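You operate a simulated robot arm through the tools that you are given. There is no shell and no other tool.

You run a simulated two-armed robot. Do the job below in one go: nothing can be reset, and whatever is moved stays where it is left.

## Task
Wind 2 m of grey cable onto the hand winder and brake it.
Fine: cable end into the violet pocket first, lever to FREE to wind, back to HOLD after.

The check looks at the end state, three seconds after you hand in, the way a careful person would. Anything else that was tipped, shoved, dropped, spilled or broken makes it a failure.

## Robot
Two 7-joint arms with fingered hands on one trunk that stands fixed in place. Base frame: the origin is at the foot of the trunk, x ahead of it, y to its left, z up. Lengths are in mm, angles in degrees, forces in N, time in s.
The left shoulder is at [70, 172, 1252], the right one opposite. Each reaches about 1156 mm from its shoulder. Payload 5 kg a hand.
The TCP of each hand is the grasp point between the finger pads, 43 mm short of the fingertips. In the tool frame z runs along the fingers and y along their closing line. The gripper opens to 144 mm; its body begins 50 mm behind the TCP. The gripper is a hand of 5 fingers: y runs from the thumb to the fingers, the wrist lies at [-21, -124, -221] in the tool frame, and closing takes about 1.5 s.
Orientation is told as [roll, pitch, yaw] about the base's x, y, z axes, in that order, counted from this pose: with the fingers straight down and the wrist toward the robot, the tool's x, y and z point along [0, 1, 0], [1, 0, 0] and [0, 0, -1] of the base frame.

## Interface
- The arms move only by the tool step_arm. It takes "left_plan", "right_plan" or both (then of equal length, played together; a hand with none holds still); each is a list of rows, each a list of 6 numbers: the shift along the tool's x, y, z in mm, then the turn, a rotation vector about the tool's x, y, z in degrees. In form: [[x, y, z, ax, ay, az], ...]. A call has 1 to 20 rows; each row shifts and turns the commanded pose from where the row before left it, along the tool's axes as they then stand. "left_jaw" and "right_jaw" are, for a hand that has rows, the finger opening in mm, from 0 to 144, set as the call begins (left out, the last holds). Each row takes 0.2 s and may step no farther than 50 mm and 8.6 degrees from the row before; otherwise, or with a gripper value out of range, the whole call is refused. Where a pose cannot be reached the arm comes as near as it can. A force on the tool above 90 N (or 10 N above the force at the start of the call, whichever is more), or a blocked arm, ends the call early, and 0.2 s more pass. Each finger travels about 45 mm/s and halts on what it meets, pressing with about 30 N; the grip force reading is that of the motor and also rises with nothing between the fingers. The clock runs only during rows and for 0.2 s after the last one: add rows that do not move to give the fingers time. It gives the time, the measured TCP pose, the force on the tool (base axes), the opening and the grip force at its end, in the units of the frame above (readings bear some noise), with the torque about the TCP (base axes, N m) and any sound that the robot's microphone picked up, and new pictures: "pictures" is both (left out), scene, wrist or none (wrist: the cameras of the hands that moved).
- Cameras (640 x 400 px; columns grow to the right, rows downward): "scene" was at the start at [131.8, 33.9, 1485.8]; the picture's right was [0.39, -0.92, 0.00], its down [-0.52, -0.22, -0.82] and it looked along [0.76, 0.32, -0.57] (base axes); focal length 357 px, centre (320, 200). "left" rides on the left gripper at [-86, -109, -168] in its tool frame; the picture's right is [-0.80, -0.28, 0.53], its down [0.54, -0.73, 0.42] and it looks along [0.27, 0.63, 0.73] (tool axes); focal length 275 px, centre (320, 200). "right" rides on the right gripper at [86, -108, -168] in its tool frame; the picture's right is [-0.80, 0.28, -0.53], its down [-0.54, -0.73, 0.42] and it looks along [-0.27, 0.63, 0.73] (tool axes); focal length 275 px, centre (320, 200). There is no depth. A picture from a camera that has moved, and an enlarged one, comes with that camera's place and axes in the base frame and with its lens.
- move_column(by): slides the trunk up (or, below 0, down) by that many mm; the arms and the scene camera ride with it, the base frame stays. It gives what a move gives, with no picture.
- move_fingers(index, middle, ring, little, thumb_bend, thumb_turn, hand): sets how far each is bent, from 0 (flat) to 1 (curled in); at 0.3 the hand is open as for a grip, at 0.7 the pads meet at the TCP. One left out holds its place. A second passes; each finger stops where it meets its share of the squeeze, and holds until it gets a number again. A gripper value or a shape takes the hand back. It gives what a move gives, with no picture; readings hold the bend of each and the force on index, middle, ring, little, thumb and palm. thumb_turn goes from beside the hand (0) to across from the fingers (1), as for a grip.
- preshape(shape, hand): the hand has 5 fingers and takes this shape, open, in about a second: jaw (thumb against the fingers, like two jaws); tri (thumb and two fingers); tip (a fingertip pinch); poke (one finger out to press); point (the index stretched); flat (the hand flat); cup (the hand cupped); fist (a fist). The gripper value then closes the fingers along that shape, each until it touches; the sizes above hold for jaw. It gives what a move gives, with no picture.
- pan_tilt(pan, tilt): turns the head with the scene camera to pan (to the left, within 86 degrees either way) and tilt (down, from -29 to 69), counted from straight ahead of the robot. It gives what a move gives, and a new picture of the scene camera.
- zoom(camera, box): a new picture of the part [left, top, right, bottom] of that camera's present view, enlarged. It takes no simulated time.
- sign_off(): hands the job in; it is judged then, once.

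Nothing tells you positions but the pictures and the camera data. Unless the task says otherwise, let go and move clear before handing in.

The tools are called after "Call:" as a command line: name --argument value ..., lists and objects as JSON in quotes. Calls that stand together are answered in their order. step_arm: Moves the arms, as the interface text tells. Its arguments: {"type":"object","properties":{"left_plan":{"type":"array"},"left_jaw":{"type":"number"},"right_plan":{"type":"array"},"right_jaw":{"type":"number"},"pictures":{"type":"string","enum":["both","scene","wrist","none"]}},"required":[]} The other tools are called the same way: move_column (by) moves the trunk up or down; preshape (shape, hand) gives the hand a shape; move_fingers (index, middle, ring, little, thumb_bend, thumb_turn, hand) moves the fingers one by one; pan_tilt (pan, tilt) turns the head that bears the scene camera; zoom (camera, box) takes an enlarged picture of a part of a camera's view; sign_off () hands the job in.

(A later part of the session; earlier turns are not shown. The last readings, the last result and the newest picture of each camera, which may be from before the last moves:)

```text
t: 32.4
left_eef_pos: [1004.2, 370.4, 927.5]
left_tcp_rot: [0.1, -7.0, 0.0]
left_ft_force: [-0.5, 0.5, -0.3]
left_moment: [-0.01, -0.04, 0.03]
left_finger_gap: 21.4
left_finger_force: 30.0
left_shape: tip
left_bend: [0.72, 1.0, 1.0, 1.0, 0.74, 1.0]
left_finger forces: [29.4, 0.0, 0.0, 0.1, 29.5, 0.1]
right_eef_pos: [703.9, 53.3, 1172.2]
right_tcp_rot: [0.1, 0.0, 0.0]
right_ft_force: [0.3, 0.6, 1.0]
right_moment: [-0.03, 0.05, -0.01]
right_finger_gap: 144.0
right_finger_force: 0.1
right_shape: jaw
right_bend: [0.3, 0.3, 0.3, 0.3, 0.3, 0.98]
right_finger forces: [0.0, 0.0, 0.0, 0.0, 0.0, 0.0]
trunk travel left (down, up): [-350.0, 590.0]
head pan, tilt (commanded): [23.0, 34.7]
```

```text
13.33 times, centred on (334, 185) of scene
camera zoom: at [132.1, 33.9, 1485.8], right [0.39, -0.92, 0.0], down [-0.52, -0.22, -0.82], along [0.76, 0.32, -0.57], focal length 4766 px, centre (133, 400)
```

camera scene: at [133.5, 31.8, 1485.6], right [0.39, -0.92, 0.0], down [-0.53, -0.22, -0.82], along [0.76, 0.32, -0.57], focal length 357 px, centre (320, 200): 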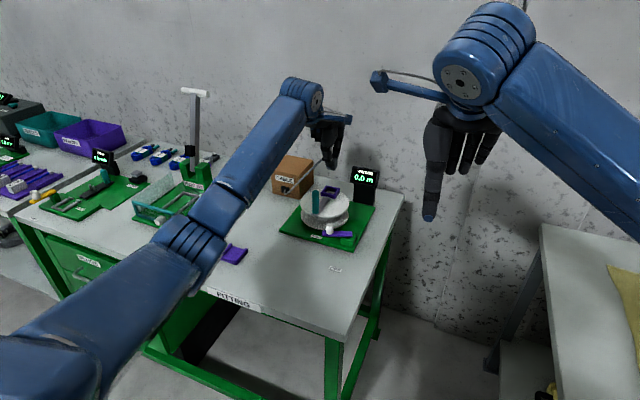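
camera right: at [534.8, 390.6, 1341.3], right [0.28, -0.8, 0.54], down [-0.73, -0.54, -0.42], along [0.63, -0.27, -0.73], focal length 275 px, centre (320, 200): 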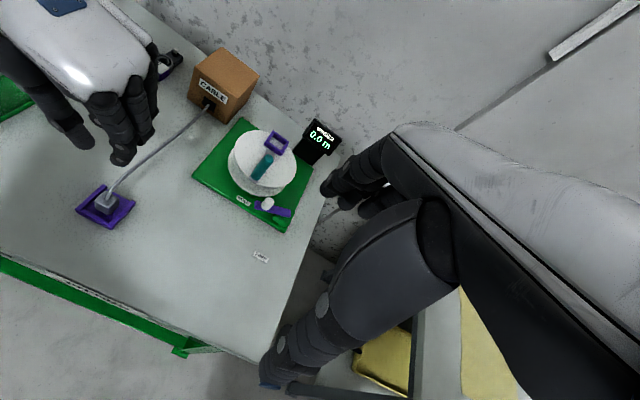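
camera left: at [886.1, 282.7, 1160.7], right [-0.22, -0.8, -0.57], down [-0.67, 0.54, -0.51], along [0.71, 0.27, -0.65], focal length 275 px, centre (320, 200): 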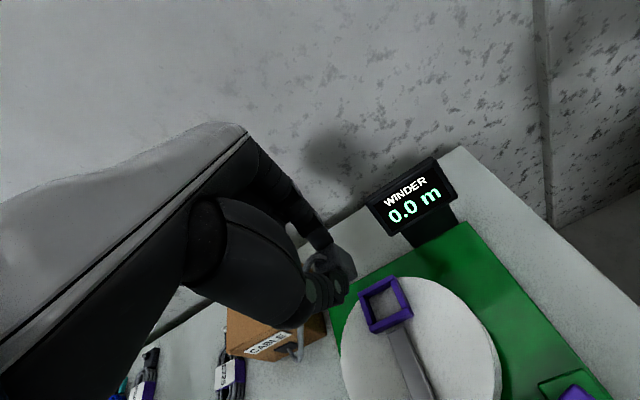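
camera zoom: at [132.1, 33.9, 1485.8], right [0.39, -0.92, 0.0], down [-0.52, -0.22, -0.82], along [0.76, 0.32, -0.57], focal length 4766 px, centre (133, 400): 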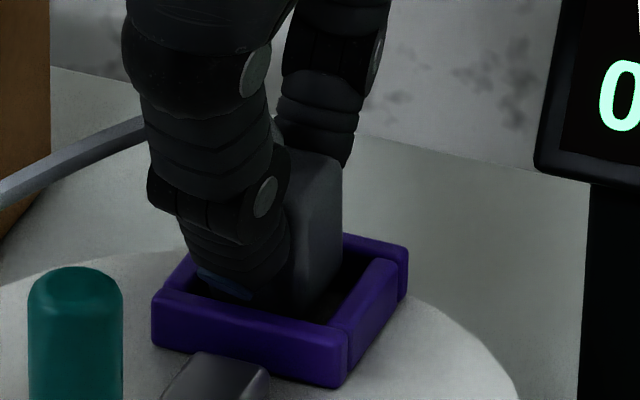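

The plug is inside the rim with no contact force. Continuing down in small steps.

Call:
step_arm --left_plan '[[0, -0.25, 2, 0, 0, 0], [0, -0.25, 2, 0, 0, 0], [0, 0, 0, 0, 0, 0]]' --pictures "none"

Call:
zoom --camera "right" --box '[145, 55, 195, 100]'

Call:
zoom --camera "scene" --box '[318, 170, 350, 200]'

```text
t: 33.2
left_eef_pos: [1005.2, 369.6, 923.3]
left_tcp_rot: [-0.1, -7.0, 0.1]
left_ft_force: [-0.7, 0.5, -0.4]
left_moment: [0.02, -0.02, -0.04]
left_finger_gap: 21.3
left_finger_force: 30.5
left_shape: tip
left_bend: [0.72, 1.0, 1.0, 1.0, 0.74, 1.0]
left_finger forces: [29.5, 0.1, 0.1, 0.0, 29.5, 0.1]
right_eef_pos: [704.7, 53.1, 1172.2]
right_tcp_rot: [0.0, 0.0, 0.0]
right_ft_force: [0.1, 0.3, 0.4]
right_moment: [-0.02, -0.01, 0.01]
right_finger_gap: 144.1
right_finger_force: 0.0
right_shape: jaw
right_bend: [0.3, 0.3, 0.3, 0.3, 0.3, 0.98]
right_finger forces: [0.0, 0.1, 0.0, 0.0, 0.0, 0.1]
trunk travel left (down, up): [-350.0, 590.0]
head pan, tilt (commanded): [23.0, 34.7]
```

```text
8.89 times, centred on (170, 78) of right
camera zoom: at [595.8, 138.6, 1341.1], right [0.28, -0.8, 0.53], down [-0.73, -0.54, -0.42], along [0.63, -0.27, -0.73], focal length 2447 px, centre (1653, 1289)
```

zoom: 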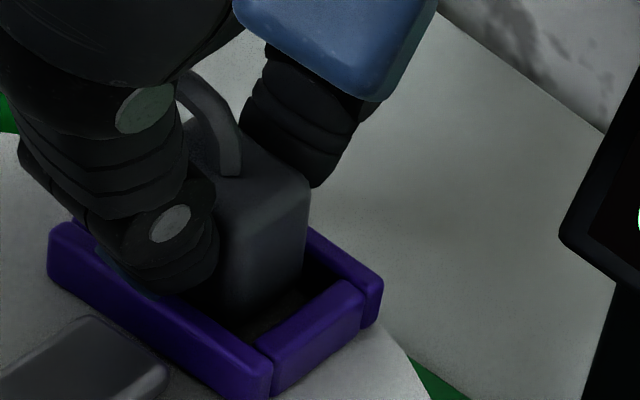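

```text
13.33 times, centred on (334, 185) of scene
camera zoom: at [132.0, 33.9, 1485.8], right [0.39, -0.92, 0.0], down [-0.52, -0.22, -0.82], along [0.76, 0.32, -0.57], focal length 4766 px, centre (133, 400)
```

zoom: 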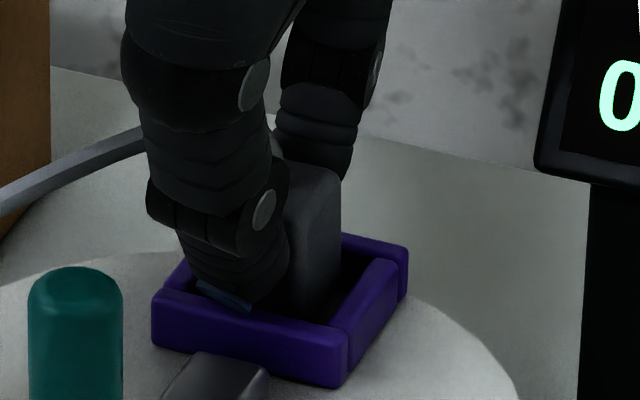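

Call:
step_arm --left_plan '[[0, -0.25, 2, 0, 0, 0], [0, -0.25, 2, 0, 0, 0], [0, 0, 0, 0, 0, 0]]' --pictures "none"

Call:
zoom --camera "right" --box '[145, 55, 195, 100]'

Call:
zoom --camera "scene" --box '[318, 170, 350, 200]'

```text
t: 34.0
left_eef_pos: [1005.5, 369.1, 921.1]
left_tcp_rot: [0.0, -7.1, 0.0]
left_ft_force: [-0.6, 0.0, 2.3]
left_moment: [0.05, 0.07, 0.02]
left_finger_gap: 21.8
left_finger_force: 30.0
left_shape: tip
left_bend: [0.72, 1.0, 1.0, 1.0, 0.74, 1.0]
left_finger forces: [29.6, 0.0, 0.1, 0.0, 30.9, 0.1]
right_eef_pos: [702.9, 52.8, 1171.5]
right_tcp_rot: [0.1, 0.0, 0.0]
right_ft_force: [0.2, -1.1, -0.6]
right_moment: [0.01, 0.01, 0.0]
right_finger_gap: 143.9
right_finger_force: 0.0
right_shape: jaw
right_bend: [0.3, 0.3, 0.3, 0.3, 0.3, 0.98]
right_finger forces: [0.1, 0.1, 0.0, 0.1, 0.1, 0.0]
trunk travel left (down, up): [-350.0, 590.0]
head pan, tilt (commanded): [23.0, 34.7]
```

```text
8.89 times, centred on (170, 78) of right
camera zoom: at [595.3, 138.5, 1341.5], right [0.28, -0.8, 0.53], down [-0.73, -0.54, -0.42], along [0.63, -0.27, -0.73], focal length 2447 px, centre (1653, 1289)
```

zoom: 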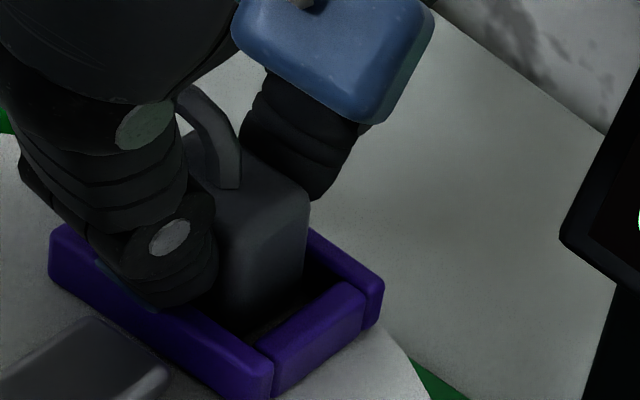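

```text
13.33 times, centred on (334, 185) of scene
camera zoom: at [131.4, 33.7, 1485.9], right [0.39, -0.92, 0.0], down [-0.52, -0.22, -0.82], along [0.76, 0.32, -0.57], focal length 4766 px, centre (133, 400)
```

zoom: 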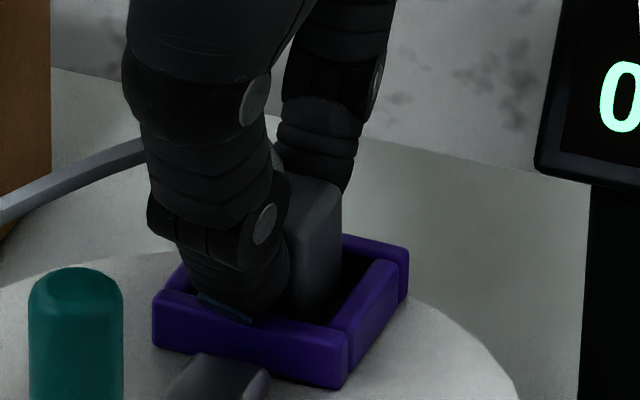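

Contact at 2 N on the thumb side means the thumb is just touching the near wall, with the plug about 12 mm deep. Releasing here lets it settle the last couple of mm.

Call:
step_arm --left_plan '[[0, 0, 0, 0, 0, 0], [0, 0, 0, 0, 0, 0], [0, 0, 0, 0, 0, 0], [0, 0, 0, 0, 0, 0]]' --left_jaw 42 --pictures "none"

Call:
zoom --camera "right" --box '[145, 55, 195, 100]'

Call:
zoom --camera "scene" --box '[318, 170, 350, 200]'

Call:
zoom --camera "left" --box '[310, 230, 400, 330]'

```text
t: 35.0
left_eef_pos: [1005.5, 369.4, 920.3]
left_tcp_rot: [0.0, -7.0, 0.1]
left_ft_force: [0.5, -0.2, -0.2]
left_moment: [0.01, 0.06, -0.02]
left_finger_gap: 41.8
left_finger_force: 0.1
left_shape: tip
left_bend: [0.73, 0.98, 0.99, 0.99, 0.74, 1.0]
left_finger forces: [0.0, 0.0, 0.1, 0.1, 0.0, 0.0]
right_eef_pos: [703.9, 54.5, 1171.8]
right_tcp_rot: [0.1, 0.0, 0.0]
right_ft_force: [-0.1, 0.0, -1.7]
right_moment: [-0.01, -0.02, 0.02]
right_finger_gap: 144.3
right_finger_force: 0.1
right_shape: jaw
right_bend: [0.3, 0.3, 0.3, 0.3, 0.3, 0.98]
right_finger forces: [0.1, 0.0, 0.0, 0.1, 0.0, 0.1]
trunk travel left (down, up): [-350.0, 590.0]
head pan, tilt (commanded): [23.0, 34.7]
```

```text
8.89 times, centred on (170, 78) of right
camera zoom: at [596.0, 138.6, 1341.0], right [0.28, -0.8, 0.53], down [-0.73, -0.54, -0.42], along [0.63, -0.27, -0.73], focal length 2447 px, centre (1653, 1289)
```

zoom: 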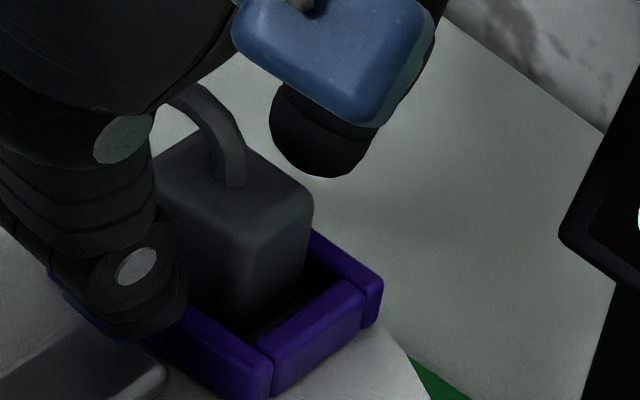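

```text
13.33 times, centred on (334, 185) of scene
camera zoom: at [132.2, 33.9, 1485.8], right [0.39, -0.92, 0.0], down [-0.52, -0.22, -0.82], along [0.76, 0.32, -0.57], focal length 4766 px, centre (133, 400)
```

zoom: 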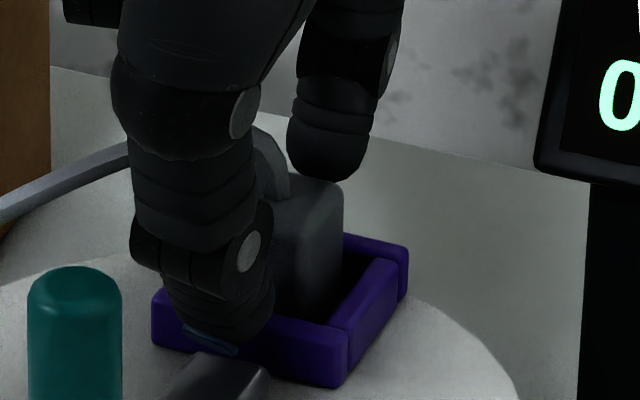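

```text
4.00 times, centred on (355, 280) of left
camera zoom: at [877.7, 284.4, 1073.6], right [-0.22, -0.8, -0.56], down [-0.67, 0.54, -0.51], along [0.71, 0.27, -0.65], focal length 1101 px, centre (180, -120)
```

zoom: 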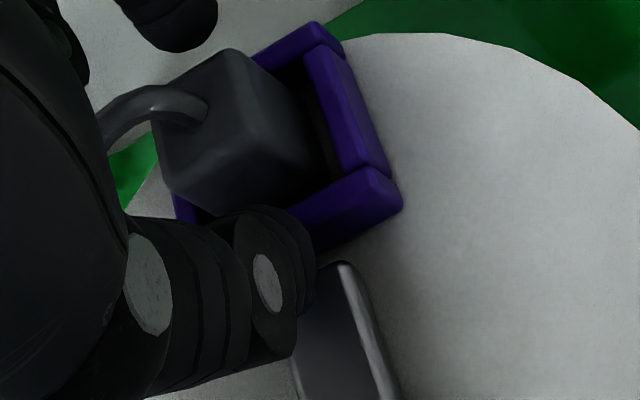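

The plug stands in the pocket, released. I'll open a bit more and raise the hand straight up, checking the cable isn't caught.

Call:
step_arm --left_plan '[[0, 0, 0, 0, 0, 0], [0, 1.2, -9.9, 0, 0, 0], [0, 1.2, -9.9, 0, 0, 0], [0, 1.2, -9.9, 0, 0, 0], [0, 2.4, -19.85, 0, 0, 0]]' --left_jaw 60 --pictures "none"

Call:
zoom --camera "right" --box '[100, 20, 220, 120]'

Call:
zoom --camera "scene" --box '[270, 120, 370, 220]'

```text
t: 36.2
left_eef_pos: [1003.8, 368.6, 970.7]
left_tcp_rot: [0.0, -7.1, 0.0]
left_ft_force: [-0.1, -0.5, -0.6]
left_moment: [0.0, -0.01, 0.01]
left_finger_gap: 59.5
left_finger_force: 0.0
left_shape: tip
left_bend: [0.73, 0.98, 0.99, 0.99, 0.72, 1.0]
left_finger forces: [0.0, 0.1, 0.0, 0.0, 0.0, 0.0]
right_eef_pos: [704.0, 52.4, 1172.5]
right_tcp_rot: [-0.1, 0.0, 0.0]
right_ft_force: [0.2, -0.7, 0.6]
right_moment: [0.04, -0.01, 0.02]
right_finger_gap: 143.9
right_finger_force: 0.1
right_shape: jaw
right_bend: [0.3, 0.3, 0.3, 0.3, 0.3, 0.98]
right_finger forces: [0.0, 0.0, 0.0, 0.0, 0.0, 0.1]
trunk travel left (down, up): [-350.0, 590.0]
head pan, tilt (commanded): [23.0, 34.7]
```

```text
4.00 times, centred on (160, 70) of right
camera zoom: at [595.2, 138.2, 1341.5], right [0.28, -0.8, 0.53], down [-0.73, -0.54, -0.42], along [0.63, -0.27, -0.73], focal length 1101 px, centre (960, 720)
```

zoom: 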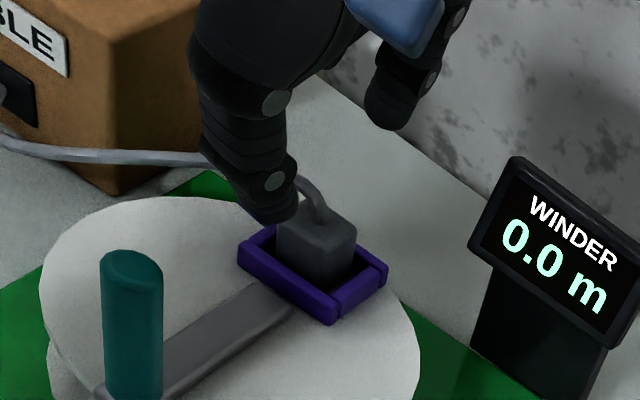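

```text
4.00 times, centred on (320, 170) of scene
camera zoom: at [131.3, 33.5, 1485.9], right [0.39, -0.92, 0.0], down [-0.52, -0.22, -0.82], along [0.76, 0.32, -0.57], focal length 1430 px, centre (320, 320)
```

zoom: 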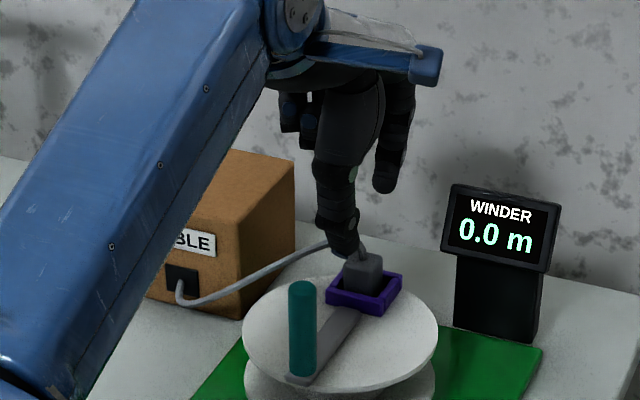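

The plug is seated and the cable runs freely to the box. Next is the lever: I'll pinch its white knob from the robot side with the hand pitched 45° forward, so the palm stays away from the drum and crank. First I'll retreat up and back, then reorient.

Call:
step_arm --left_plan '[[0, 5.5, -44.7, 0, 0, 0], [0, 5.5, -44.7, 0, 0, 0], [-17, -40.7, -5, 0, 0, 0], [-17, -40.7, -5, 0, 0, 0], [-17, -40.7, -5, 0, 0, 0], [-17, -40.7, -5, 0, 0, 0], [-17, -40.7, -5, 0, 0, 0]]' --pictures "none"

Call:
step_arm --left_plan '[[0, 0, 0, 7, 0, 0], [0, 0, 0, 0, 0, 8.125], [0, 0, 0, 0, 0, 8.125], [0, 0, 0, 0, 0, 8.125], [0, 0, 0, 0, 0, 8.125], [0, 0, 0, 0, 0, 8.125], [0, 0, 0, 0, 0, 8.125], [0, 0, 0, 0, 0, 8.125], [0, 0, 0, 0, 0, 8.125], [0, 0, 0, 0, 7.5, 0], [0, 0, 0, 0, 7.5, 0], [0, 0, 0, 0, 7.5, 0], [0, 0, 0, 0, 7.5, 0], [0, 0, 0, 0, 7.5, 0], [0, 0, 0, 0, 7.5, 0], [0, 0, 0, -7, 0, 0]]' --pictures "both"

Call:
zoom --camera "right" --box '[0, 0, 320, 250]'

```text
t: 37.8
left_eef_pos: [801.0, 282.8, 1061.0]
left_tcp_rot: [0.0, -7.1, 0.0]
left_ft_force: [-1.0, -0.1, 0.2]
left_moment: [0.04, -0.02, 0.04]
left_finger_gap: 59.7
left_finger_force: 0.1
left_shape: tip
left_bend: [0.73, 0.98, 0.99, 0.99, 0.72, 1.0]
left_finger forces: [0.0, 0.1, 0.0, 0.0, 0.1, 0.0]
right_eef_pos: [703.5, 52.6, 1173.1]
right_tcp_rot: [0.0, 0.1, 0.0]
right_ft_force: [-0.2, 0.1, 0.8]
right_moment: [0.04, -0.02, 0.0]
right_finger_gap: 143.9
right_finger_force: 0.2
right_shape: jaw
right_bend: [0.3, 0.3, 0.3, 0.3, 0.3, 0.98]
right_finger forces: [0.0, 0.1, 0.0, 0.1, 0.1, 0.1]
trunk travel left (down, up): [-350.0, 590.0]
head pan, tilt (commanded): [23.0, 34.7]
```

```text
t: 41.2
left_eef_pos: [799.8, 286.3, 1061.1]
left_tcp_rot: [45.2, -5.0, -70.0]
left_ft_force: [-0.3, -0.2, -0.6]
left_moment: [-0.01, -0.02, 0.0]
left_finger_gap: 59.8
left_finger_force: 0.0
left_shape: tip
left_bend: [0.73, 0.98, 0.99, 0.99, 0.72, 1.0]
left_finger forces: [0.0, 0.0, 0.1, 0.0, 0.0, 0.0]
right_eef_pos: [703.0, 53.9, 1172.4]
right_tcp_rot: [-0.1, 0.0, 0.0]
right_ft_force: [0.3, 0.1, -0.5]
right_moment: [-0.03, 0.01, -0.02]
right_finger_gap: 144.1
right_finger_force: 0.0
right_shape: jaw
right_bend: [0.3, 0.3, 0.3, 0.3, 0.3, 0.98]
right_finger forces: [0.1, 0.0, 0.1, 0.0, 0.0, 0.1]
trunk travel left (down, up): [-350.0, 590.0]
head pan, tilt (commanded): [23.0, 34.7]
camera scene: at [131.5, 35.5, 1485.8], right [0.39, -0.92, 0.0], down [-0.52, -0.22, -0.82], along [0.76, 0.32, -0.57], focal length 357 px, centre (320, 200)
camera left: at [592.4, 331.1, 1108.6], right [-0.24, 0.13, -0.96], down [0.39, 0.92, 0.02], along [0.89, -0.37, -0.27], focal length 275 px, centre (320, 200)
```

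scene: 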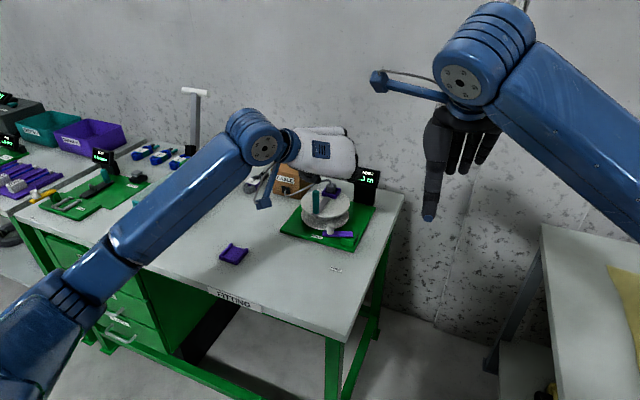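
left: 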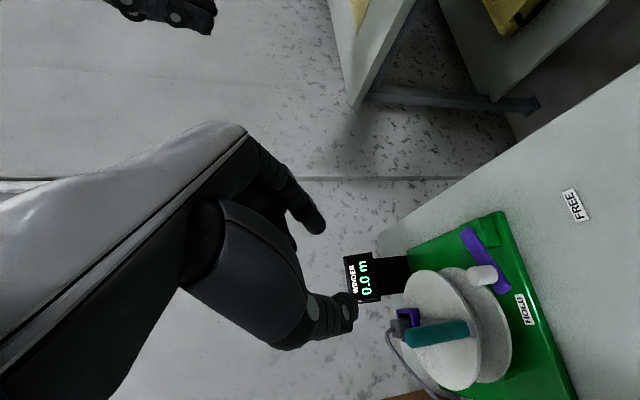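

```text
1.60 times, centred on (160, 125) of right
camera zoom: at [595.3, 140.0, 1341.2], right [0.28, -0.8, 0.54], down [-0.73, -0.54, -0.42], along [0.63, -0.27, -0.73], focal length 440 px, centre (576, 320)
```

zoom: 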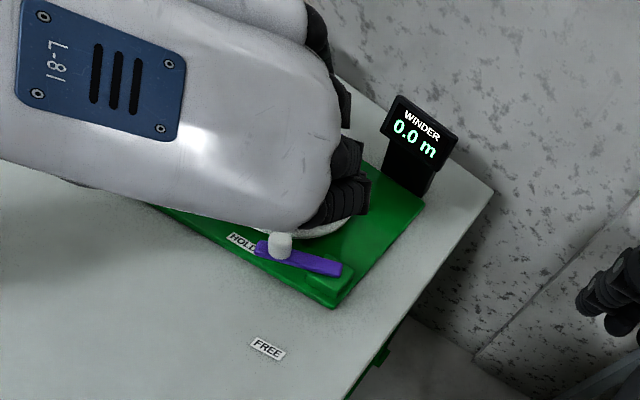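

The hand has taken the pitched pose, and its own camera now sees the lever and winder side-on. Moving down to the pre-approach point in front of the lever knob.

Call:
step_arm --left_plan '[[-25.2, -2.9, 23.1, 0, 0, 0], [-25.2, -2.9, 23.1, 0, 0, 0], [-25.2, -2.9, 23.1, 0, 0, 0], [-25.2, -2.9, 23.1, 0, 0, 0], [0, 0, 0, 0, 0, 0]]'

Call:
zoom --camera "right" --box '[60, 40, 220, 180]'

Call:
zoom --camera "scene" --box '[260, 150, 380, 260]'

```text
t: 42.4
left_eef_pos: [793.1, 282.9, 923.1]
left_tcp_rot: [45.1, -4.8, -69.9]
left_ft_force: [-0.3, 0.5, 0.2]
left_moment: [-0.01, 0.0, 0.03]
left_finger_gap: 59.8
left_finger_force: 0.0
left_shape: tip
left_bend: [0.73, 0.98, 0.99, 0.99, 0.72, 1.0]
left_finger forces: [0.1, 0.1, 0.1, 0.1, 0.0, 0.0]
right_eef_pos: [703.4, 52.8, 1172.1]
right_tcp_rot: [0.0, -0.1, 0.0]
right_ft_force: [-0.4, -0.1, 0.6]
right_moment: [-0.01, 0.01, -0.03]
right_finger_gap: 144.0
right_finger_force: 0.0
right_shape: jaw
right_bend: [0.3, 0.3, 0.3, 0.3, 0.3, 0.98]
right_finger forces: [0.1, 0.0, 0.1, 0.1, 0.0, 0.0]
trunk travel left (down, up): [-350.0, 590.0]
head pan, tilt (commanded): [23.0, 34.7]
camera scene: at [131.7, 33.5, 1485.8], right [0.39, -0.92, 0.0], down [-0.52, -0.22, -0.82], along [0.76, 0.32, -0.57], focal length 357 px, centre (320, 200)
camera left: at [585.4, 328.3, 970.5], right [-0.24, 0.13, -0.96], down [0.39, 0.92, 0.02], along [0.89, -0.37, -0.27], focal length 275 px, centre (320, 200)
```

scene: 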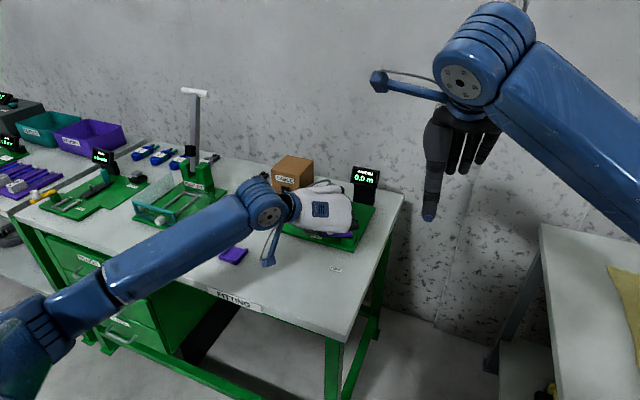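
left: 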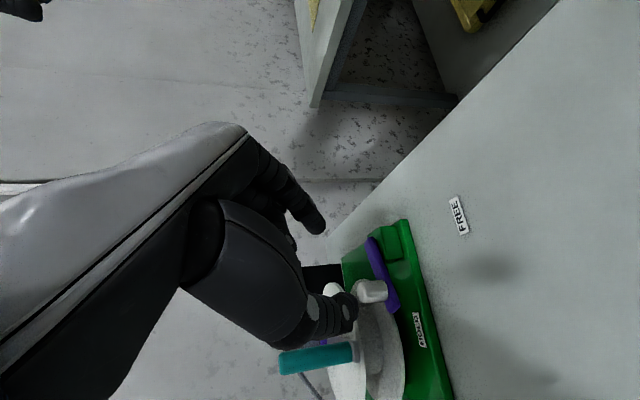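

```text
2.86 times, centred on (140, 110) of right
camera zoom: at [595.6, 138.3, 1341.3], right [0.28, -0.8, 0.53], down [-0.73, -0.54, -0.42], along [0.63, -0.27, -0.73], focal length 786 px, centre (834, 457)
```

zoom: 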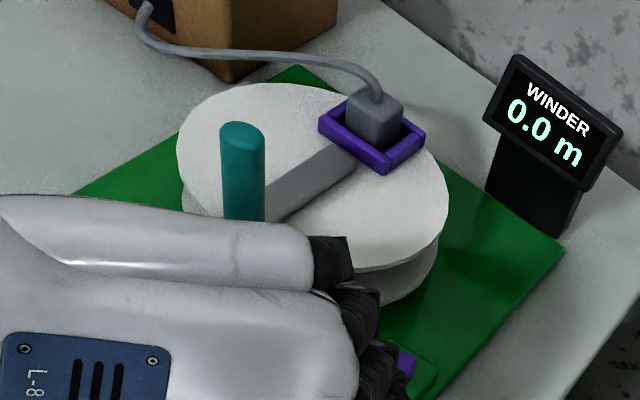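

```text
3.64 times, centred on (320, 205) of scene
camera zoom: at [131.7, 33.5, 1485.8], right [0.39, -0.92, 0.0], down [-0.52, -0.22, -0.82], along [0.76, 0.32, -0.57], focal length 1300 px, centre (320, 182)
```

zoom: 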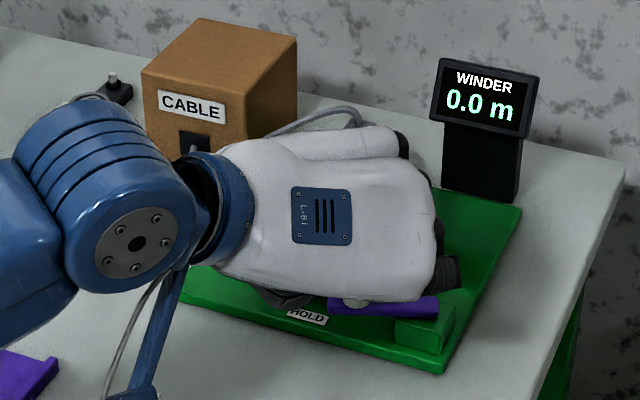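

The plug sits squarely in the pocket in the right camera's view. The lever knob triangulates to about (875, 317, 838). I'll approach along the fingers' axis two-thirds of the way, then check.

Call:
step_arm --left_plan '[[0.5, -3, 17, 0, 0, 0], [0.5, -3, 17, 0, 0, 0], [0.4, -3, 17, 0, 0, 0], [0, 0, 0, 0, 0, 0]]'

Call:
zoom --camera "left" --box '[260, 190, 440, 350]'

Call:
zoom --camera "scene" --box '[290, 170, 380, 260]'

```text
t: 43.4
left_eef_pos: [827.7, 300.9, 886.6]
left_tcp_rot: [45.1, -4.9, -69.8]
left_ft_force: [-0.6, 0.6, -0.4]
left_moment: [-0.01, 0.0, -0.02]
left_finger_gap: 60.1
left_finger_force: 0.0
left_shape: tip
left_bend: [0.73, 0.98, 0.99, 0.99, 0.72, 1.0]
left_finger forces: [0.0, 0.0, 0.0, 0.1, 0.0, 0.1]
right_eef_pos: [703.6, 52.3, 1172.7]
right_tcp_rot: [-0.1, 0.0, 0.1]
right_ft_force: [-0.3, -0.2, -0.5]
right_moment: [0.0, 0.0, -0.01]
right_finger_gap: 144.0
right_finger_force: 0.0
right_shape: jaw
right_bend: [0.3, 0.3, 0.3, 0.3, 0.3, 0.98]
right_finger forces: [0.0, 0.0, 0.0, 0.0, 0.1, 0.0]
trunk travel left (down, up): [-350.0, 590.0]
head pan, tilt (commanded): [23.0, 34.7]
camera scene: at [131.6, 33.8, 1485.8], right [0.39, -0.92, 0.0], down [-0.52, -0.22, -0.82], along [0.76, 0.32, -0.57], focal length 357 px, centre (320, 200)
camera left: at [619.7, 346.3, 935.5], right [-0.24, 0.13, -0.96], down [0.39, 0.92, 0.02], along [0.89, -0.37, -0.27], focal length 275 px, centre (320, 200)
```

scene: 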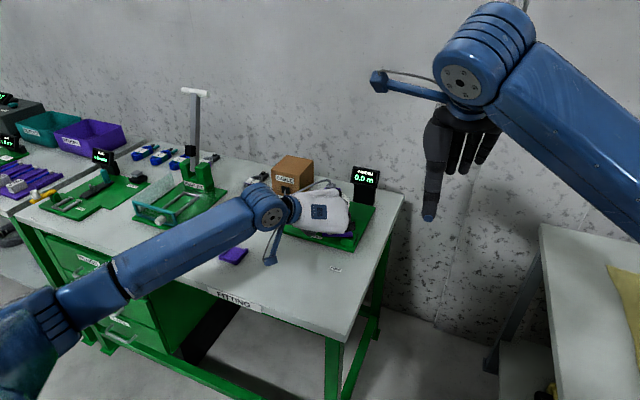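
left: 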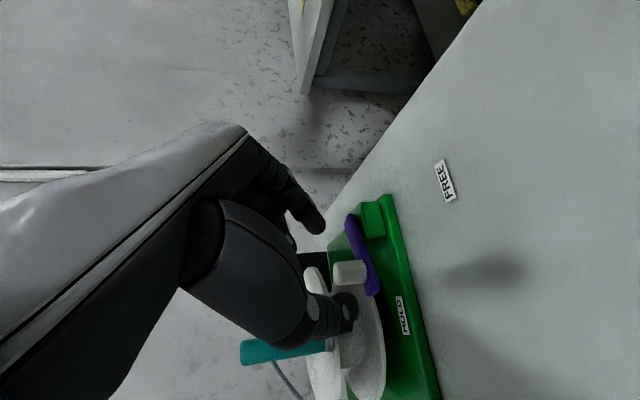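

```text
2.50 times, centred on (350, 270) of left
camera zoom: at [619.7, 346.3, 935.5], right [-0.24, 0.13, -0.96], down [0.39, 0.92, 0.02], along [0.89, -0.37, -0.27], focal length 688 px, centre (245, 25)
```

zoom: 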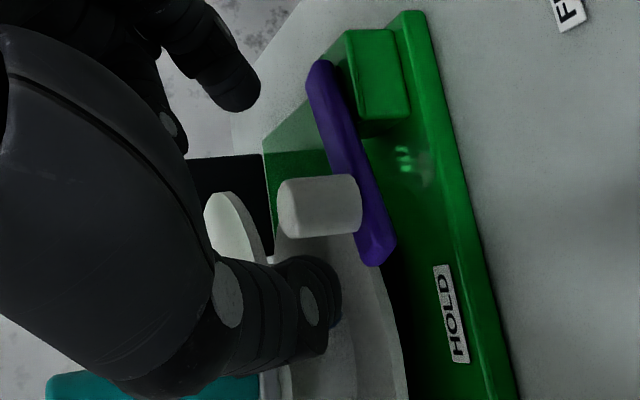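

```text
4.44 times, centred on (335, 215) of scene
camera zoom: at [131.6, 33.8, 1485.8], right [0.39, -0.92, 0.0], down [-0.52, -0.22, -0.82], along [0.76, 0.32, -0.57], focal length 1589 px, centre (253, 133)
```

zoom: 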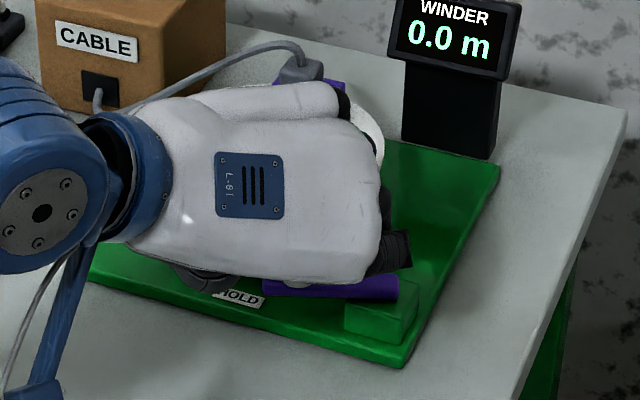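

The knob sits neatly between index and thumb in the wrist view. Advancing the last 24 mm and closing.

Call:
step_arm --left_plan '[[0, 0, 8, 0, 0, 0], [0, 0, 8, 0, 0, 0], [0, 0, 8, 0, 0, 0], [0, 0, 0, 0, 0, 0]]' --pictures "none"

Call:
zoom --camera "left" --box '[260, 190, 440, 350]'

```text
t: 44.4
left_eef_pos: [844.5, 307.5, 870.3]
left_tcp_rot: [45.2, -4.9, -70.0]
left_ft_force: [0.3, -0.7, 0.1]
left_moment: [-0.01, 0.03, -0.01]
left_finger_gap: 60.0
left_finger_force: 0.2
left_shape: tip
left_bend: [0.73, 0.98, 0.99, 0.99, 0.72, 1.0]
left_finger forces: [0.1, 0.0, 0.1, 0.0, 0.1, 0.0]
right_eef_pos: [703.8, 52.7, 1172.6]
right_tcp_rot: [0.1, 0.0, 0.1]
right_ft_force: [-0.5, -0.2, 0.5]
right_moment: [-0.02, 0.01, 0.04]
right_finger_gap: 144.0
right_finger_force: 0.1
right_shape: jaw
right_bend: [0.3, 0.3, 0.3, 0.3, 0.3, 0.98]
right_finger forces: [0.1, 0.0, 0.1, 0.0, 0.0, 0.0]
trunk travel left (down, up): [-350.0, 590.0]
head pan, tilt (commanded): [23.0, 34.7]
```

```text
2.50 times, centred on (350, 270) of left
camera zoom: at [637.4, 351.2, 919.2], right [-0.24, 0.13, -0.96], down [0.39, 0.92, 0.02], along [0.89, -0.37, -0.27], focal length 688 px, centre (245, 25)
```

zoom: 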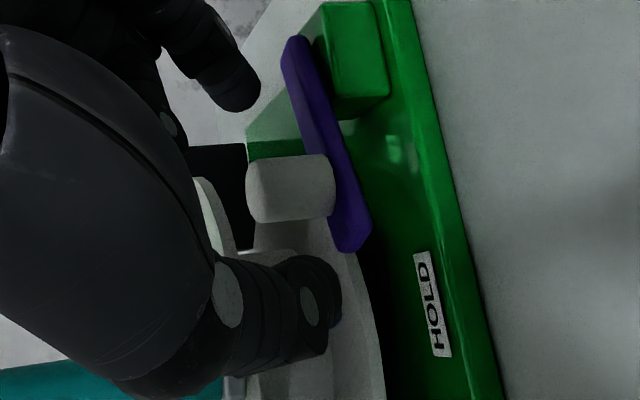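

The knob is centred at the pinch point. Closing.

Call:
step_arm --left_plan '[[0, 0, 0, 0, 0, 0], [0, 0, 0, 0, 0, 0], [0, 0, 0, 0, 0, 0], [0, 0, 0, 0, 0, 0], [0, 0, 0, 0, 0, 0], [0, 0, 0, 0, 0, 0], [0, 0, 0, 0, 0, 0], [0, 0, 0, 0, 0, 0]]' --left_jaw 10 --pictures "none"

Call:
zoom --camera "left" --box '[260, 190, 440, 350]'

Call:
zoom --camera "scene" --box '[290, 170, 380, 260]'

```text
t: 46.2
left_eef_pos: [844.0, 306.7, 871.9]
left_tcp_rot: [45.2, -5.0, -69.9]
left_ft_force: [-3.6, 2.7, 2.2]
left_moment: [0.11, 0.06, 0.13]
left_finger_gap: 10.7
left_finger_force: 0.0
left_shape: tip
left_bend: [0.64, 0.98, 0.99, 0.99, 0.71, 1.0]
left_finger forces: [1.1, 0.0, 0.0, 0.1, 5.7, 0.0]
right_eef_pos: [703.4, 53.2, 1171.2]
right_tcp_rot: [0.0, 0.0, 0.0]
right_ft_force: [0.0, 0.9, -0.3]
right_moment: [0.01, -0.02, 0.0]
right_finger_gap: 144.0
right_finger_force: 0.1
right_shape: jaw
right_bend: [0.3, 0.3, 0.3, 0.3, 0.3, 0.98]
right_finger forces: [0.0, 0.0, 0.0, 0.0, 0.1, 0.0]
trunk travel left (down, up): [-350.0, 590.0]
head pan, tilt (commanded): [23.0, 34.7]
```

```text
2.50 times, centred on (350, 270) of left
camera zoom: at [636.9, 351.5, 919.3], right [-0.24, 0.13, -0.96], down [0.39, 0.92, 0.02], along [0.89, -0.37, -0.27], focal length 688 px, centre (245, 25)
```

zoom: 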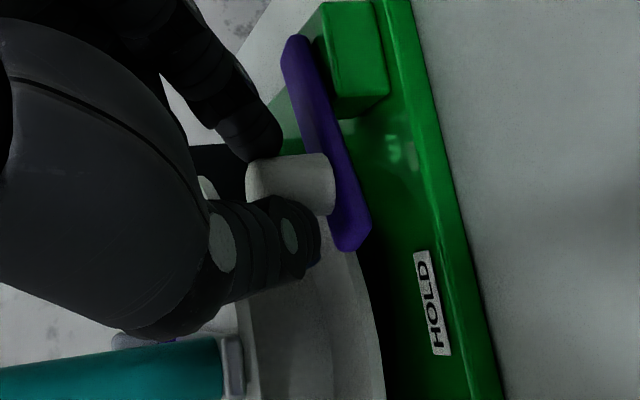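

```text
4.44 times, centred on (335, 215) of scene
camera zoom: at [131.3, 34.2, 1485.8], right [0.39, -0.92, 0.0], down [-0.52, -0.22, -0.82], along [0.76, 0.32, -0.57], focal length 1589 px, centre (253, 133)
```

zoom: 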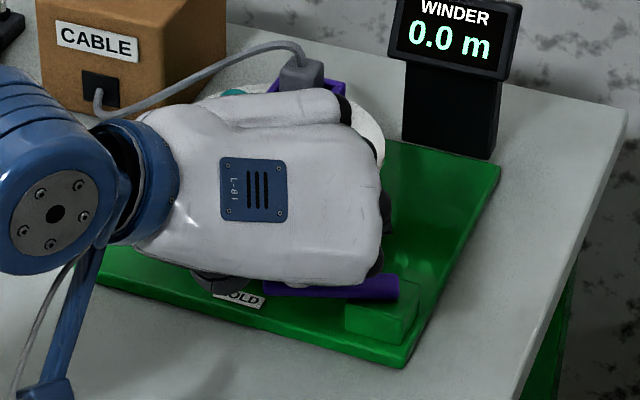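

The index is riding near the knob's top while the thumb is lower, so the pinch is weak (1–6 N). I'll open a little, roll about the approach axis 12° to level the pinch line, and close fully.

Call:
step_arm --left_plan '[[0, 0, 0, 0, 0, 0], [0, 0, 0, 0, 0, 0], [0, 0, 0, 0, 0, 0], [0, 0, 0, 0, 0, 6], [-1.0, 0, 1.0, 0, 0, 6], [0, 0, 0, 0, 0, 0]]' --left_jaw 46 --pictures "none"

Call:
zoom --camera "left" --box '[260, 190, 440, 350]'

Call:
step_arm --left_plan '[[0, 0, 0, 0, 0, 0], [0, 0, 0, 0, 0, 0], [0, 0, 0, 0, 0, 0], [0, 0, 0, 0, 0, 0], [0, 0, 0, 0, 0, 0], [0, 0, 0, 0, 0, 0], [0, 0, 0, 0, 0, 0], [0, 0, 0, 0, 0, 0]]' --left_jaw 4 --pictures "none"

Call:
zoom --camera "left" --box '[260, 190, 440, 350]'

```text
t: 47.6
left_eef_pos: [844.0, 305.4, 869.4]
left_tcp_rot: [45.4, 3.5, -78.5]
left_ft_force: [0.0, -0.6, -0.6]
left_moment: [0.0, 0.02, 0.01]
left_finger_gap: 45.4
left_finger_force: 0.0
left_shape: tip
left_bend: [0.73, 0.98, 0.99, 0.99, 0.74, 1.0]
left_finger forces: [0.1, 0.0, 0.1, 0.0, 0.0, 0.1]
right_eef_pos: [704.3, 53.8, 1173.0]
right_tcp_rot: [0.0, 0.0, 0.0]
right_ft_force: [0.2, -0.3, -0.3]
right_moment: [0.03, 0.01, 0.0]
right_finger_gap: 143.9
right_finger_force: 0.1
right_shape: jaw
right_bend: [0.3, 0.3, 0.3, 0.3, 0.3, 0.98]
right_finger forces: [0.0, 0.0, 0.0, 0.0, 0.0, 0.1]
trunk travel left (down, up): [-350.0, 590.0]
head pan, tilt (commanded): [23.0, 34.7]
```

```text
2.50 times, centred on (350, 270) of left
camera zoom: at [647.5, 372.8, 933.4], right [-0.25, 0.3, -0.92], down [0.52, 0.84, 0.13], along [0.82, -0.45, -0.36], focal length 688 px, centre (245, 25)
```

zoom: 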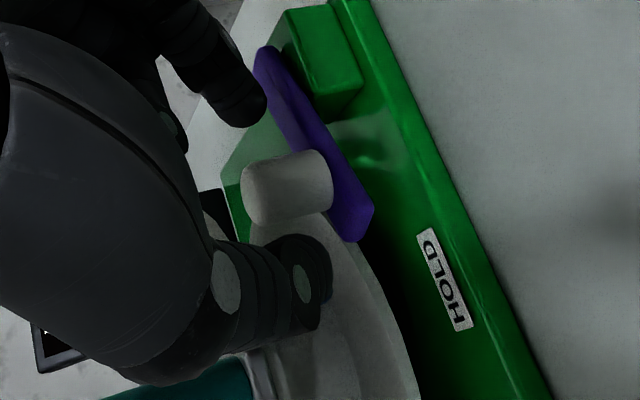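

```text
t: 49.4
left_eef_pos: [842.9, 306.2, 869.8]
left_tcp_rot: [45.3, 3.7, -78.3]
left_ft_force: [-4.4, 5.5, 1.5]
left_moment: [0.08, 0.02, 0.22]
left_finger_gap: 10.2
left_finger_force: 29.9
left_shape: tip
left_bend: [0.66, 1.0, 1.0, 1.0, 0.72, 1.0]
left_finger forces: [23.9, 0.0, 0.0, 0.0, 31.8, 0.0]
right_eef_pos: [702.7, 54.3, 1171.2]
right_tcp_rot: [0.0, 0.1, 0.0]
right_ft_force: [0.9, 0.8, -0.2]
right_moment: [-0.01, 0.01, -0.01]
right_finger_gap: 143.8
right_finger_force: 0.0
right_shape: jaw
right_bend: [0.3, 0.3, 0.3, 0.3, 0.3, 0.98]
right_finger forces: [0.0, 0.0, 0.0, 0.1, 0.0, 0.0]
trunk travel left (down, up): [-350.0, 590.0]
head pan, tilt (commanded): [23.0, 34.7]
```

```text
2.50 times, centred on (350, 270) of left
camera zoom: at [647.2, 373.2, 933.6], right [-0.25, 0.3, -0.92], down [0.52, 0.84, 0.13], along [0.82, -0.45, -0.36], focal length 688 px, centre (245, 25)
```

zoom: 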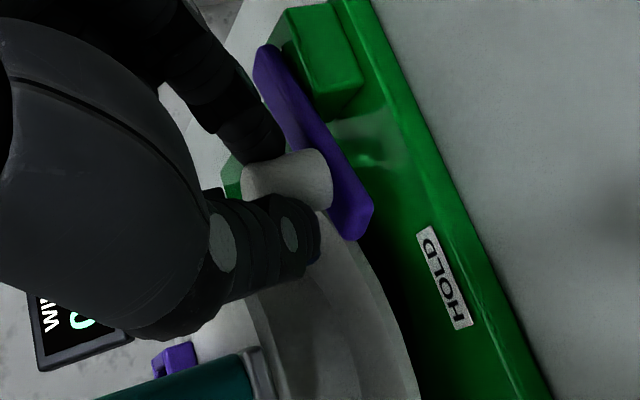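

Firm grip now: 24 N on index and 32 N on thumb. I take the pivot to be near (892, 263), with the knob on a 57 mm arc. I'll pull along the first part of the arc and check.

Call:
step_arm --left_plan '[[-5.15, 1.23, -5.32, 0, 0, 0], [-6.49, 3.16, -6.85, 0, 0, 0], [0, 0, 0, 0, 0, 0]]' --pictures "none"

Call:
zoom --camera "left" --box '[240, 170, 460, 370]'

Call:
zoom --camera "scene" --box '[290, 170, 380, 260]'

```text
t: 50.2
left_eef_pos: [828.1, 298.2, 869.4]
left_tcp_rot: [45.3, 3.7, -78.3]
left_ft_force: [-3.3, 7.6, 5.4]
left_moment: [0.21, -0.09, 0.35]
left_finger_gap: 10.4
left_finger_force: 30.0
left_shape: tip
left_bend: [0.71, 1.0, 1.0, 1.0, 0.72, 1.0]
left_finger forces: [20.0, 0.0, 0.0, 0.0, 31.9, 0.0]
right_eef_pos: [702.8, 53.5, 1171.9]
right_tcp_rot: [0.0, 0.0, 0.0]
right_ft_force: [0.1, 0.2, 0.1]
right_moment: [0.01, 0.01, -0.02]
right_finger_gap: 144.1
right_finger_force: 0.1
right_shape: jaw
right_bend: [0.3, 0.3, 0.3, 0.3, 0.3, 0.98]
right_finger forces: [0.0, 0.0, 0.1, 0.0, 0.0, 0.1]
trunk travel left (down, up): [-350.0, 590.0]
head pan, tilt (commanded): [23.0, 34.7]
```

```text
2.00 times, centred on (350, 270) of left
camera zoom: at [631.8, 365.2, 933.6], right [-0.24, 0.3, -0.92], down [0.52, 0.84, 0.13], along [0.82, -0.45, -0.36], focal length 551 px, centre (260, 60)
```

zoom: 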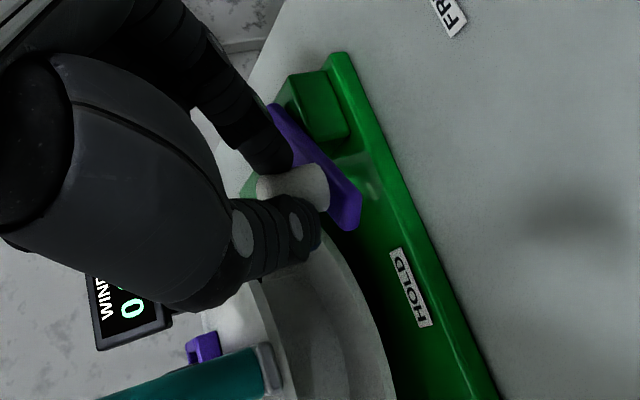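

```text
4.44 times, centred on (335, 215) of scene
camera zoom: at [131.0, 34.7, 1485.9], right [0.39, -0.92, 0.0], down [-0.52, -0.22, -0.82], along [0.76, 0.32, -0.57], focal length 1589 px, centre (253, 133)
```

zoom: 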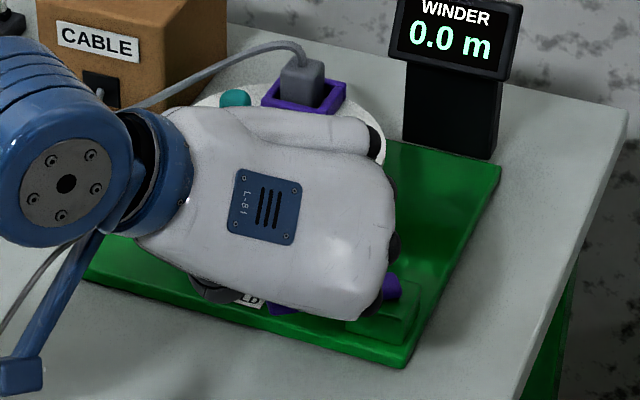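

The lever is following with the knob still gripped. Continuing round the arc.

Call:
step_arm --left_plan '[[-5.93, 4.73, -6.43, 0, 0, 0], [-5.21, 6.15, -5.82, 0, 0, 0], [0, 0, 0, 0, 0, 0]]' --pictures "none"

Call:
zoom --camera "left" --box '[240, 170, 460, 370]'

Call:
zoom --camera "scene" --box '[290, 170, 380, 260]'

```text
t: 51.0
left_eef_pos: [812.6, 285.0, 869.7]
left_tcp_rot: [45.3, 3.7, -78.4]
left_ft_force: [-11.5, 8.1, 1.3]
left_moment: [0.17, 0.25, 0.32]
left_finger_gap: 10.2
left_finger_force: 30.3
left_shape: tip
left_bend: [0.71, 1.0, 1.0, 1.0, 0.72, 1.0]
left_finger forces: [19.3, 0.0, 0.1, 0.0, 28.5, 0.1]
right_eef_pos: [701.7, 54.9, 1172.5]
right_tcp_rot: [0.1, 0.0, 0.0]
right_ft_force: [0.0, 0.4, 0.1]
right_moment: [0.02, 0.02, 0.03]
right_finger_gap: 143.9
right_finger_force: 0.0
right_shape: jaw
right_bend: [0.3, 0.3, 0.3, 0.3, 0.3, 0.98]
right_finger forces: [0.0, 0.1, 0.0, 0.1, 0.0, 0.1]
trunk travel left (down, up): [-350.0, 590.0]
head pan, tilt (commanded): [23.0, 34.7]
```

```text
2.00 times, centred on (350, 270) of left
camera zoom: at [616.6, 351.3, 933.5], right [-0.25, 0.3, -0.92], down [0.52, 0.84, 0.13], along [0.82, -0.45, -0.36], focal length 551 px, centre (260, 60)
```

zoom: 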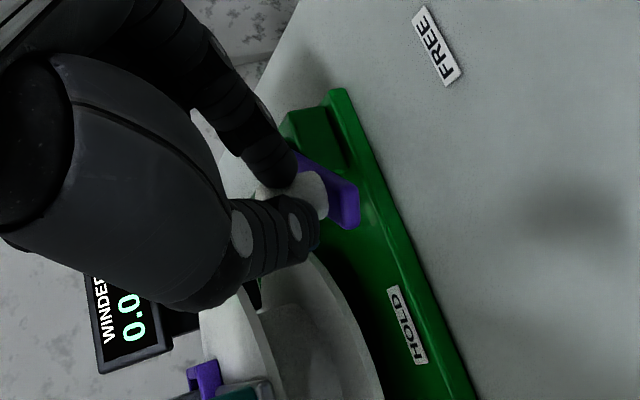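

```text
4.44 times, centred on (335, 215) of scene
camera zoom: at [130.3, 34.7, 1485.9], right [0.39, -0.92, 0.0], down [-0.52, -0.22, -0.82], along [0.76, 0.32, -0.57], focal length 1589 px, centre (253, 133)
```

zoom: 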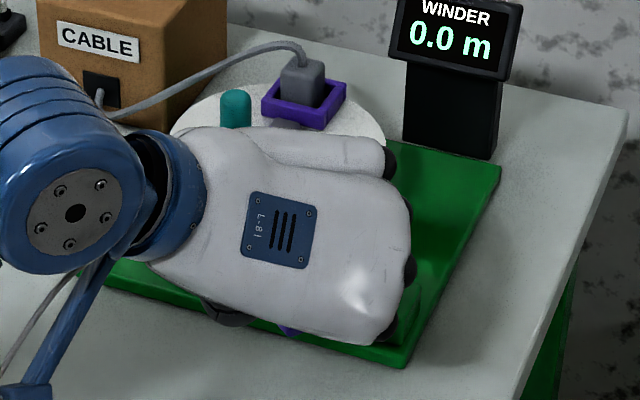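

The lever is about halfway. The force shows I'm pressing slightly toward the pivot, so I'll widen the arc a little and continue.

Call:
step_arm --left_plan '[[-3.63, 3.63, -4.0, 0, 0, 0], [-3.63, 3.63, -4.0, 0, 0, 0], [-3.57, 9.13, -4.43, 0, 0, 0], [0, 0, 0, 0, 0, 0]]' --pictures "none"

Call:
zoom --camera "left" --box '[240, 170, 460, 370]'

Call:
zoom --camera "scene" --box '[290, 170, 380, 260]'

```text
t: 52.0
left_eef_pos: [800.2, 263.2, 871.5]
left_tcp_rot: [45.2, 3.5, -78.4]
left_ft_force: [-12.5, -0.3, 3.6]
left_moment: [0.04, 0.22, 0.05]
left_finger_gap: 9.5
left_finger_force: 30.1
left_shape: tip
left_bend: [0.71, 1.0, 1.0, 1.0, 0.74, 1.0]
left_finger forces: [21.9, 0.0, 0.1, 0.1, 24.3, 0.1]
right_eef_pos: [703.4, 52.8, 1172.9]
right_tcp_rot: [0.0, -0.2, 0.0]
right_ft_force: [-0.5, 0.7, 0.2]
right_moment: [0.0, -0.01, -0.06]
right_finger_gap: 143.8
right_finger_force: 0.0
right_shape: jaw
right_bend: [0.3, 0.3, 0.3, 0.3, 0.3, 0.98]
right_finger forces: [0.1, 0.1, 0.0, 0.0, 0.0, 0.0]
trunk travel left (down, up): [-350.0, 590.0]
head pan, tilt (commanded): [23.0, 34.7]
```

```text
2.00 times, centred on (350, 270) of left
camera zoom: at [604.0, 330.6, 934.5], right [-0.24, 0.3, -0.92], down [0.52, 0.84, 0.13], along [0.82, -0.45, -0.36], focal length 551 px, centre (260, 60)
```

zoom: 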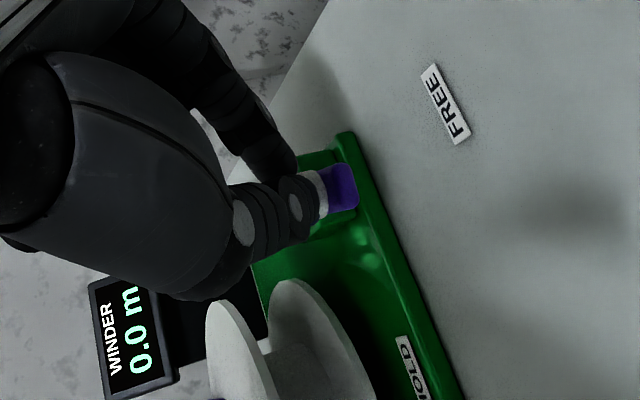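

```text
4.44 times, centred on (335, 215) of scene
camera zoom: at [130.1, 33.9, 1486.0], right [0.39, -0.92, 0.0], down [-0.52, -0.22, -0.82], along [0.76, 0.32, -0.57], focal length 1589 px, centre (253, 133)
```

zoom: 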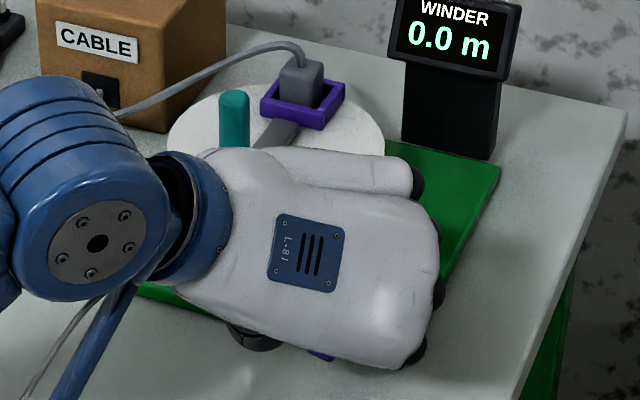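

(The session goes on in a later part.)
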